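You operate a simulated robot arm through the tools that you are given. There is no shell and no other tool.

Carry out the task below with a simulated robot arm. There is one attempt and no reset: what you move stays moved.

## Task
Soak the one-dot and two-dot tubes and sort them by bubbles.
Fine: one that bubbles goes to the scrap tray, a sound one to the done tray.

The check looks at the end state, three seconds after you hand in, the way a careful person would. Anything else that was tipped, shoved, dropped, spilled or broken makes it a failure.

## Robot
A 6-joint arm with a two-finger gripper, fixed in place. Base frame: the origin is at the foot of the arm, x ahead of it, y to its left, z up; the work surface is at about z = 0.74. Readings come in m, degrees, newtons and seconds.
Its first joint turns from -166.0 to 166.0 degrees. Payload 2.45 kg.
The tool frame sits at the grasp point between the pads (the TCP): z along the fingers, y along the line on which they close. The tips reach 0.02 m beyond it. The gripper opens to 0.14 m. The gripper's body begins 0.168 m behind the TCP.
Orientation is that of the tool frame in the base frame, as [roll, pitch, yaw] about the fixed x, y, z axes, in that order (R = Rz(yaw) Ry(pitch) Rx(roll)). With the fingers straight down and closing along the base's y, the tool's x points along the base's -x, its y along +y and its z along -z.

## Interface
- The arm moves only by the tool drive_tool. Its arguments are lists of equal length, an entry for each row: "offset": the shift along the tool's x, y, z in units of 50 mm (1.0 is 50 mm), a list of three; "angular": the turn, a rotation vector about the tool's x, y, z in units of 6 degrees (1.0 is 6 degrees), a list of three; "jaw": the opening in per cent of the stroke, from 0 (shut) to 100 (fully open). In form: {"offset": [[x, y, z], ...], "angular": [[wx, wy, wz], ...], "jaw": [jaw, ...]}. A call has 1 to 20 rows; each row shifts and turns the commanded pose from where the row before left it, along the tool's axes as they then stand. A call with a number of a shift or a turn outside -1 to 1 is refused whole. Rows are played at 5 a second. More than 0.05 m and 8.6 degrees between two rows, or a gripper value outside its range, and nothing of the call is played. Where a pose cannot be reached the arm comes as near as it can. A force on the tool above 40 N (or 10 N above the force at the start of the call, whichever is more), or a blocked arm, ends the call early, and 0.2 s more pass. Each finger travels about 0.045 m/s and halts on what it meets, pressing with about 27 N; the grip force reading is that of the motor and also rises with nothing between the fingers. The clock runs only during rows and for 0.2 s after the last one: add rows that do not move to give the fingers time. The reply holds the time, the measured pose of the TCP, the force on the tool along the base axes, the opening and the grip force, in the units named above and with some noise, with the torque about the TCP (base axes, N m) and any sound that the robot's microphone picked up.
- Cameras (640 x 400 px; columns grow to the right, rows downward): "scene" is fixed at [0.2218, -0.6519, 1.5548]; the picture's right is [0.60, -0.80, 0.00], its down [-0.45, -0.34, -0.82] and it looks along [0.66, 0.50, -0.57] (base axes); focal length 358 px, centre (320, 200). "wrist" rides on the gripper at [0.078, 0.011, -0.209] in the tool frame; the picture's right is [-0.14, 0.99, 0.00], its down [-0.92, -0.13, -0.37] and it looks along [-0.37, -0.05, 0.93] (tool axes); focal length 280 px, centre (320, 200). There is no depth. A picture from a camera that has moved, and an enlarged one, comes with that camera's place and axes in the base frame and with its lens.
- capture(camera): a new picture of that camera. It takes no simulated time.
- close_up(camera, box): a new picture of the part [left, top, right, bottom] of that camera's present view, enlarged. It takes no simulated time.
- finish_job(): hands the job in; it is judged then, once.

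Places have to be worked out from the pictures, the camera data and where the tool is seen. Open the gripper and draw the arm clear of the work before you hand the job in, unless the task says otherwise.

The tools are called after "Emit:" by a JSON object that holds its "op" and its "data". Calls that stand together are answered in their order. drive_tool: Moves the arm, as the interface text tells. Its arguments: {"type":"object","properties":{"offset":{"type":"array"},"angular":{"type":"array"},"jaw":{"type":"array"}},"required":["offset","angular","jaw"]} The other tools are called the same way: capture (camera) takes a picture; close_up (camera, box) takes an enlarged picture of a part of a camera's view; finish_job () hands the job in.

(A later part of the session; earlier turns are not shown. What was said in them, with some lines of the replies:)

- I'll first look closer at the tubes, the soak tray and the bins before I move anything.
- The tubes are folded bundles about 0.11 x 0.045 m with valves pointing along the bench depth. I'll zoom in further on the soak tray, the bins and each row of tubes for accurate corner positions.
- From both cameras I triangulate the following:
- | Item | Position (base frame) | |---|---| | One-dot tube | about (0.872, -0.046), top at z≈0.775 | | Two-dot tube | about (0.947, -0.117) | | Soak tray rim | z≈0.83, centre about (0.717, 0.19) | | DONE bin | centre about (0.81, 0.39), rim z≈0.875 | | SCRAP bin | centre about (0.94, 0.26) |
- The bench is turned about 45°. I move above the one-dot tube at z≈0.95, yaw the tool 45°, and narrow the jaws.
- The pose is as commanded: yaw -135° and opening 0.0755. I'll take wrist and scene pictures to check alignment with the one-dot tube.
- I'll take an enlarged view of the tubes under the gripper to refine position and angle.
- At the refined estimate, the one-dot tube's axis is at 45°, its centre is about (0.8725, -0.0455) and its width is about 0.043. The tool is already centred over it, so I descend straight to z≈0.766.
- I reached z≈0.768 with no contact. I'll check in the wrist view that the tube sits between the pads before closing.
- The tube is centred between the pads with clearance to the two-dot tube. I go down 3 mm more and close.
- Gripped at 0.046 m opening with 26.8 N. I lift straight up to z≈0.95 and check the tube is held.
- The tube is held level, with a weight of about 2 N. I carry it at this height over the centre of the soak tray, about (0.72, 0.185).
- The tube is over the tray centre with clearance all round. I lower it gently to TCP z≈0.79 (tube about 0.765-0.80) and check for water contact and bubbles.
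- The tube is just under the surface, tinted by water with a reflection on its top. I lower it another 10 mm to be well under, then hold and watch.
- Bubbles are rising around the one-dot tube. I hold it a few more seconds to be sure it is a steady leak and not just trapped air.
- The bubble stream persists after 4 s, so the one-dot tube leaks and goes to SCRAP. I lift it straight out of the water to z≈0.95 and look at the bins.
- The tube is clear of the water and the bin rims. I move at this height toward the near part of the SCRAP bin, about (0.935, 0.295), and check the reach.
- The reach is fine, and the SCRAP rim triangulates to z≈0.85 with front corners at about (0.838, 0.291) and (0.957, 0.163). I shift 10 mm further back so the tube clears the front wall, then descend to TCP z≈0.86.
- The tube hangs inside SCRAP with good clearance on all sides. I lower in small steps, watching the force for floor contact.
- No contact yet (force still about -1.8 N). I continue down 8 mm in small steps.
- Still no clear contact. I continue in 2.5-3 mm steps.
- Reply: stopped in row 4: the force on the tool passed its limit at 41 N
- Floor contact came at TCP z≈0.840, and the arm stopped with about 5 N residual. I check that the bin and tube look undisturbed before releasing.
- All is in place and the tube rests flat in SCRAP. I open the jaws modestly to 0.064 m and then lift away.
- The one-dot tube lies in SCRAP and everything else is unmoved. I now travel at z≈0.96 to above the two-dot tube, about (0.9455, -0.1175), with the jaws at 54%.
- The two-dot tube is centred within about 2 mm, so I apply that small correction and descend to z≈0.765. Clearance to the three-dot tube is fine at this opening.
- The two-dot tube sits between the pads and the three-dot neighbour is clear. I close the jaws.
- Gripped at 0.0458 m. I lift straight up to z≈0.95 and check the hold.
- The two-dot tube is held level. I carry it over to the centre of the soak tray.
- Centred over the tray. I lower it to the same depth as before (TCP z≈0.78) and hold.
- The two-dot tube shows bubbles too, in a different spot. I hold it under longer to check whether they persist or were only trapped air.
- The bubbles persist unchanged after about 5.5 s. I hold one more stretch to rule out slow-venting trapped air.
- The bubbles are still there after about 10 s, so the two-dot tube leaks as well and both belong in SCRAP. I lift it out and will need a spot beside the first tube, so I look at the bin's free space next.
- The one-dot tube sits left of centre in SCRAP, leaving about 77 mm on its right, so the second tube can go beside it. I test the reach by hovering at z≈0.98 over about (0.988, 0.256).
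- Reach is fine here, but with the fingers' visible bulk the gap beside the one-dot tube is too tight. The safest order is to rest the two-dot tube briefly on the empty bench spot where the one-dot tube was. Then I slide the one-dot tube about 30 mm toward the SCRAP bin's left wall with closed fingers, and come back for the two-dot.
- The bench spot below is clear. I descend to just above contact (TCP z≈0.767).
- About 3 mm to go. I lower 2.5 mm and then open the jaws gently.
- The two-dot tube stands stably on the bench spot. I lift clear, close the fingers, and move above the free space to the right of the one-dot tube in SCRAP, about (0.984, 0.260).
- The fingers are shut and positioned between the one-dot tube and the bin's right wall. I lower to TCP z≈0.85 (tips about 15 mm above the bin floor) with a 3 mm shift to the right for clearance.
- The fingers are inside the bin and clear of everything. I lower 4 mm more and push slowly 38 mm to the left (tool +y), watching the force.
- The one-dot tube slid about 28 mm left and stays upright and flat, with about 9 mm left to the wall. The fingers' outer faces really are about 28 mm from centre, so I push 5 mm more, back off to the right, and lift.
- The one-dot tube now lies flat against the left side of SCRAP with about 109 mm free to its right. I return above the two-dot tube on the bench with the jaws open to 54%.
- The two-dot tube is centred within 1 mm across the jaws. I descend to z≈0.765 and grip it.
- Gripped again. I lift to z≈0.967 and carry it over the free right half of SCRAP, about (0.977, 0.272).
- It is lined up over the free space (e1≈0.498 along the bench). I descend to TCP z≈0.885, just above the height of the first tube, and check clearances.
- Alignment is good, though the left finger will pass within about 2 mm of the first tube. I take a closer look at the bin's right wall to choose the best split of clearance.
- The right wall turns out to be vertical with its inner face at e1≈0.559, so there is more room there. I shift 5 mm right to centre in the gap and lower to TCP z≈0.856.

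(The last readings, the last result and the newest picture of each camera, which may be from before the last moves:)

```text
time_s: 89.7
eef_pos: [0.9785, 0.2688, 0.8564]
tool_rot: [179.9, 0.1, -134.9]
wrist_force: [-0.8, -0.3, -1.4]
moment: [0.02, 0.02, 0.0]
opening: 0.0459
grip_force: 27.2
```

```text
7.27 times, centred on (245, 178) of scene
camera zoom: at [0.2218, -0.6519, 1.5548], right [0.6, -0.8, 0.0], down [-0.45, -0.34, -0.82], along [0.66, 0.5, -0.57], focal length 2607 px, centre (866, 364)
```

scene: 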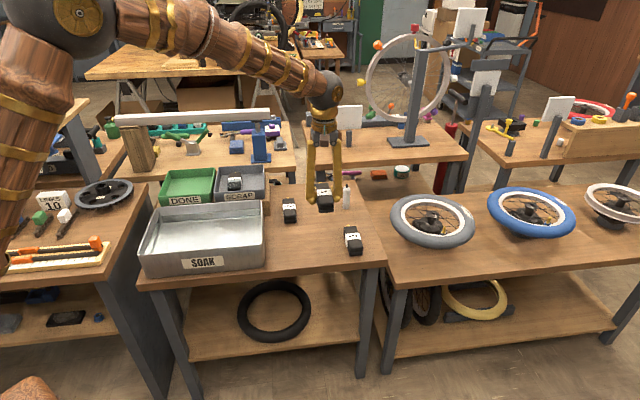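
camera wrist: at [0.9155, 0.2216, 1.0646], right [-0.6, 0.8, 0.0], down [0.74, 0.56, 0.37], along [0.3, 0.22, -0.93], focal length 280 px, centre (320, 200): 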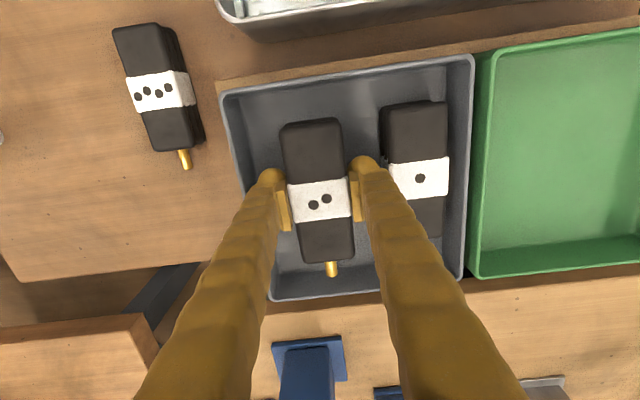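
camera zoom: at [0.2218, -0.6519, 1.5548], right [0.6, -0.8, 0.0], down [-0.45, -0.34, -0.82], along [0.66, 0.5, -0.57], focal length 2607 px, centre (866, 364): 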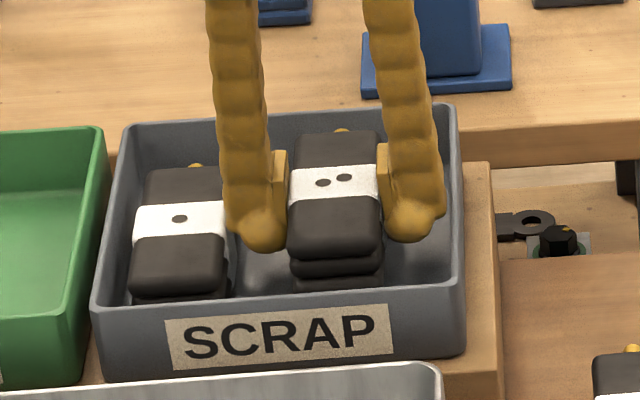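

It fits between the first tube and the wall with no contact force. I lower 10 mm more in small steps.

Emit:
{"op": "drive_tool", "data": {"offset": [[0, 0, 0.07], [0, 0, 0.07], [0, 0, 0.06], [0, 0, 0.04], [0, 0, 0], [0, 0, 0]], "angular": [[0, 0, 0], [0, 0, 0], [0, 0, 0], [0, 0, 0], [0, 0, 0], [0, 0, 0]], "jaw": [0, 0, 0, 0, 0, 0]}}

Emit:
{"op": "close_up", "data": {"camera": "scene", "box": [205, 150, 285, 205]}}

```text
time_s: 91.1
eef_pos: [0.9778, 0.2677, 0.8445]
tool_rot: [-179.9, 0.1, -135.0]
wrist_force: [-0.6, -0.3, -1.2]
moment: [0.01, 0.02, -0.04]
opening: 0.046
grip_force: 26.9
```

```text
7.27 times, centred on (245, 178) of scene
camera zoom: at [0.2218, -0.6519, 1.5548], right [0.6, -0.8, 0.0], down [-0.45, -0.34, -0.82], along [0.66, 0.5, -0.57], focal length 2607 px, centre (866, 364)
```

zoom: 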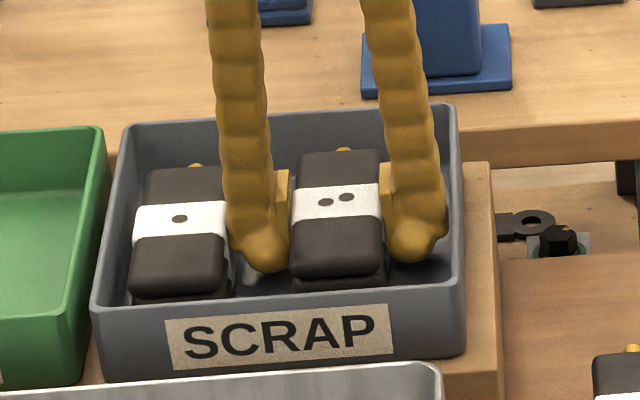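

About 2-3 mm remain before the floor, with no contact yet. I creep down in 1 mm rows.

Emit:
{"op": "drive_tool", "data": {"offset": [[0, 0, 0.02], [0, 0, 0.02], [0, 0, 0], [0, 0, 0]], "angular": [[0, 0, 0], [0, 0, 0], [0, 0, 0], [0, 0, 0]], "jaw": [0, 0, 0, 0]}}

```text
time_s: 92.1
eef_pos: [0.9782, 0.2688, 0.8423]
tool_rot: [-179.9, 0.1, -135.0]
wrist_force: [-0.2, -0.2, -2.1]
moment: [0.0, 0.01, -0.03]
opening: 0.046
grip_force: 26.7
```

Essentially at the floor. I go 1 mm lower and open just to 0.054 m (4 mm per side, within the clearances) so nothing gets shoved.

Emit:
{"op": "drive_tool", "data": {"offset": [[0, 0, 0.02], [0, 0, 0], [0, 0, 0], [0, 0, 0], [0, 0, 0], [0, 0, 0]], "angular": [[0, 0, 0], [0, 0, 0], [0, 0, 0], [0, 0, 0], [0, 0, 0], [0, 0, 0]], "jaw": [0, 33, 36, 38, 38, 38]}}

Emit:
{"op": "close_up", "data": {"camera": "scene", "box": [205, 150, 285, 205]}}

Emit:
{"op": "capture", "data": {"camera": "wrist"}}

```text
time_s: 93.5
eef_pos: [0.9784, 0.2681, 0.8419]
tool_rot: [-179.9, 0.1, -134.9]
wrist_force: [-0.5, 0.1, 1.9]
moment: [-0.02, 0.0, -0.03]
opening: 0.0529
grip_force: 0.0
```

```text
7.27 times, centred on (245, 178) of scene
camera zoom: at [0.2218, -0.6519, 1.5548], right [0.6, -0.8, 0.0], down [-0.45, -0.34, -0.82], along [0.66, 0.5, -0.57], focal length 2607 px, centre (866, 364)
```

zoom: 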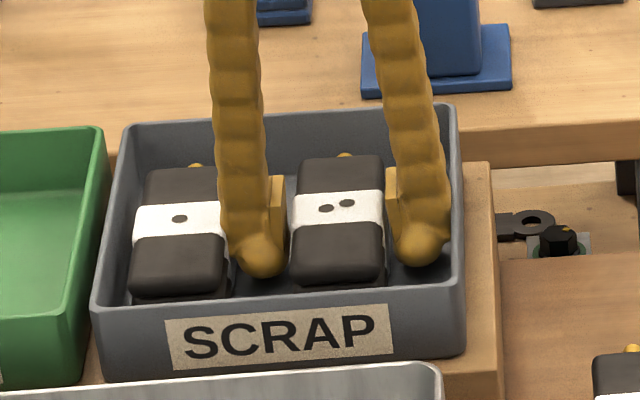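

```text
taken
camera wrist: at [0.9149, 0.2211, 1.0502], right [-0.6, 0.8, 0.0], down [0.74, 0.56, 0.37], along [0.3, 0.22, -0.93], focal length 280 px, centre (320, 200)
```

wrist: 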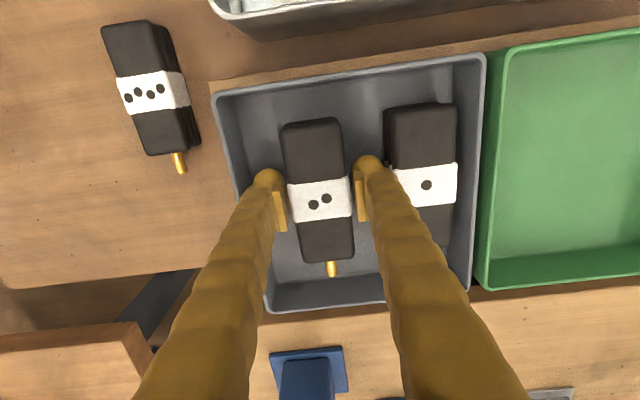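

The jaws are open, both pads are clear of the two-dot tube, and the one-dot tube was not disturbed. I lift straight up.

Emit:
{"op": "drive_tool", "data": {"offset": [[0, 0, -0.1], [0, 0, -0.2], [0, 0, -0.3], [0, 0, -0.5], [0, 0, -0.6], [0, 0, -0.6], [0, 0, -0.5], [0, 0, -0.3], [0, 0, 0]], "angular": [[0, 0, 0], [0, 0, 0], [0, 0, 0], [0, 0, 0], [0, 0, 0], [0, 0, 0], [0, 0, 0], [0, 0, 0], [0, 0, 0]], "jaw": [38, 38, 38, 38, 38, 38, 38, 38, 38]}}

Emit:
{"op": "capture", "data": {"camera": "wrist"}}

Emit:
{"op": "close_up", "data": {"camera": "scene", "box": [195, 145, 295, 215]}}

```text
time_s: 95.5
eef_pos: [0.9778, 0.2694, 0.9958]
tool_rot: [-179.9, 0.1, -135.0]
wrist_force: [-0.1, 0.0, 0.3]
moment: [0.0, 0.01, 0.03]
opening: 0.0534
grip_force: 0.1
```

```text
taken
camera wrist: at [0.9143, 0.2225, 1.2052], right [-0.6, 0.8, 0.0], down [0.74, 0.56, 0.37], along [0.3, 0.22, -0.93], focal length 280 px, centre (320, 200)
```

wrist: 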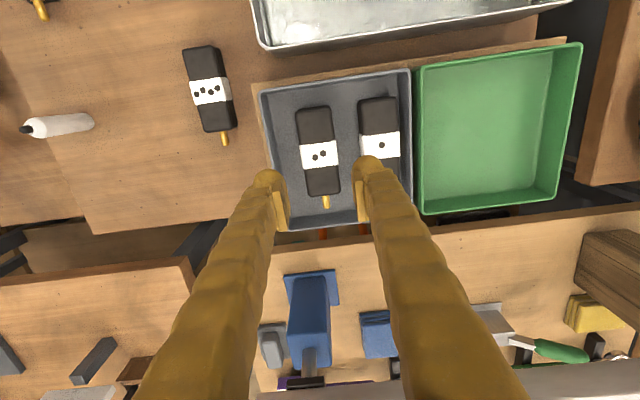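

```text
5.71 times, centred on (245, 180) of scene
camera zoom: at [0.2218, -0.6519, 1.5548], right [0.6, -0.8, 0.0], down [-0.45, -0.34, -0.82], along [0.66, 0.5, -0.57], focal length 2048 px, centre (749, 314)
```

zoom: 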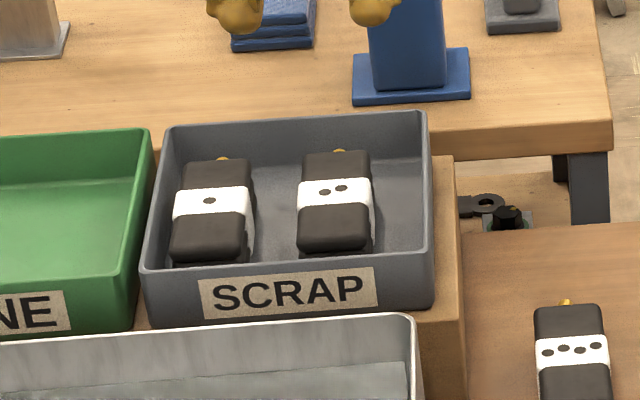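

Both leaking tubes lie flat side by side in SCRAP; the three-dot and four-dot tubes and everything else are in place. I raise the arm, open the gripper fully and draw back clear of the work.

Emit:
{"op": "drive_tool", "data": {"offset": [[0, 0, -0.6], [0, 0, -0.7], [0, 0, -0.7], [0.363, -0.037, 0], [0.582, -0.059, 0], [0.727, -0.0735, 0], [0.872, -0.088, 0], [0.872, -0.088, 0], [0.872, -0.088, 0], [0.872, -0.088, 0], [0.8, -0.081, 0], [0.654, -0.066, 0], [0.436, -0.044, 0], [0.218, -0.022, 0], [0, 0, 0], [0, 0, 0]], "angular": [[0, 0, 0], [0, 0, 0], [0, 0, 0], [0, 0, 0], [0, 0, 0], [0, 0, 0], [0, 0, 0], [0, 0, 0], [0, 0, 0], [0, 0, 0], [0, 0, 0], [0, 0, 0], [0, 0, 0], [0, 0, 0], [0, 0, 0], [0, 0, 0]], "jaw": [38, 38, 38, 50, 60, 70, 80, 90, 100, 100, 100, 100, 100, 100, 100, 100]}}

Emit:
{"op": "capture", "data": {"camera": "scene"}}

Emit:
{"op": "close_up", "data": {"camera": "scene", "box": [135, 150, 395, 300]}}

Emit:
{"op": "capture", "data": {"camera": "wrist"}}

```text
time_s: 98.9
eef_pos: [0.7463, -0.0148, 1.094]
tool_rot: [-180.0, 0.0, -135.1]
wrist_force: [-0.5, -0.2, -0.2]
moment: [-0.02, -0.03, 0.01]
opening: 0.1401
grip_force: 0.0
```

```text
taken
```

scene: 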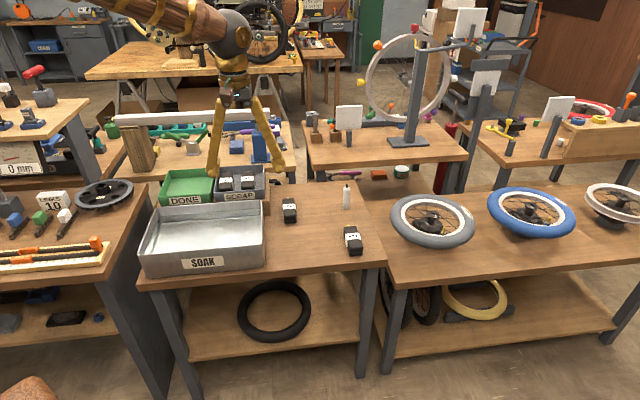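

```text
2.46 times, centred on (265, 225) of scene
camera zoom: at [0.2218, -0.6519, 1.5548], right [0.6, -0.8, 0.0], down [-0.45, -0.34, -0.82], along [0.66, 0.5, -0.57], focal length 882 px, centre (455, 138)
```

zoom: 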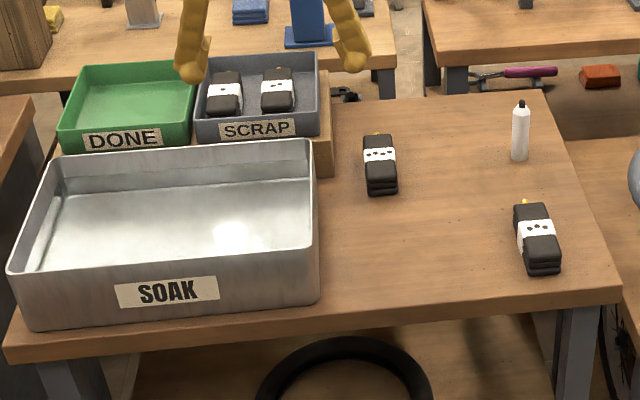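

```text
taken
camera wrist: at [0.6837, -0.0611, 1.3033], right [-0.6, 0.8, 0.0], down [0.74, 0.56, 0.37], along [0.3, 0.22, -0.93], focal length 280 px, centre (320, 200)
```

wrist: 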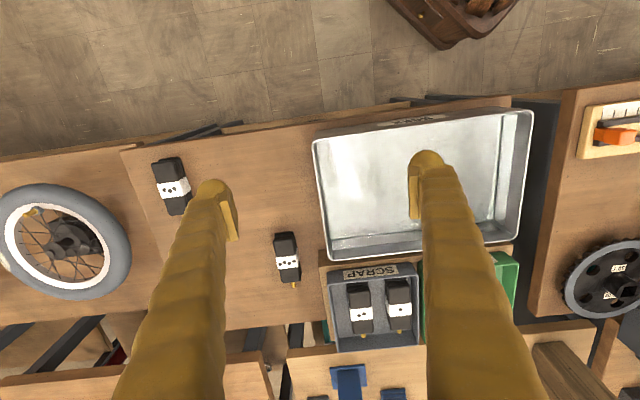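

The final pictures show the one-dot and two-dot tubes both lying in SCRAP, since both bubbled steadily. The DONE bin is empty, the three-dot and four-dot tubes, bottle and soak tray are untouched, and the gripper is open and clear. I hand the job in.

Emit:
{"op": "finish_job", "data": {}}

```text
The job is handed in.
```

I soaked both tubes and both bubbled, so the one-dot and two-dot tubes are both in the SCRAP tray. DONE is empty.

- **One-dot tube:** it was still bubbling after about 4 s held under water.
- **Two-dot tube:** it was still bubbling after about 10 s held under water, so I ruled out trapped air.

There wasn't room for the gripper beside the first tube in SCRAP. I set the two-dot tube down briefly on the empty bench spot where the one-dot tube had been. I then slid the one-dot tube about 30 mm across inside SCRAP and placed the two-dot tube next to it.

In the last pictures both tubes lie flat in SCRAP. The three-dot and four-dot tubes, the bottle and the trays look undisturbed. The gripper is open and the arm is drawn back. The hand-in was accepted, but I haven't seen a result from the check.
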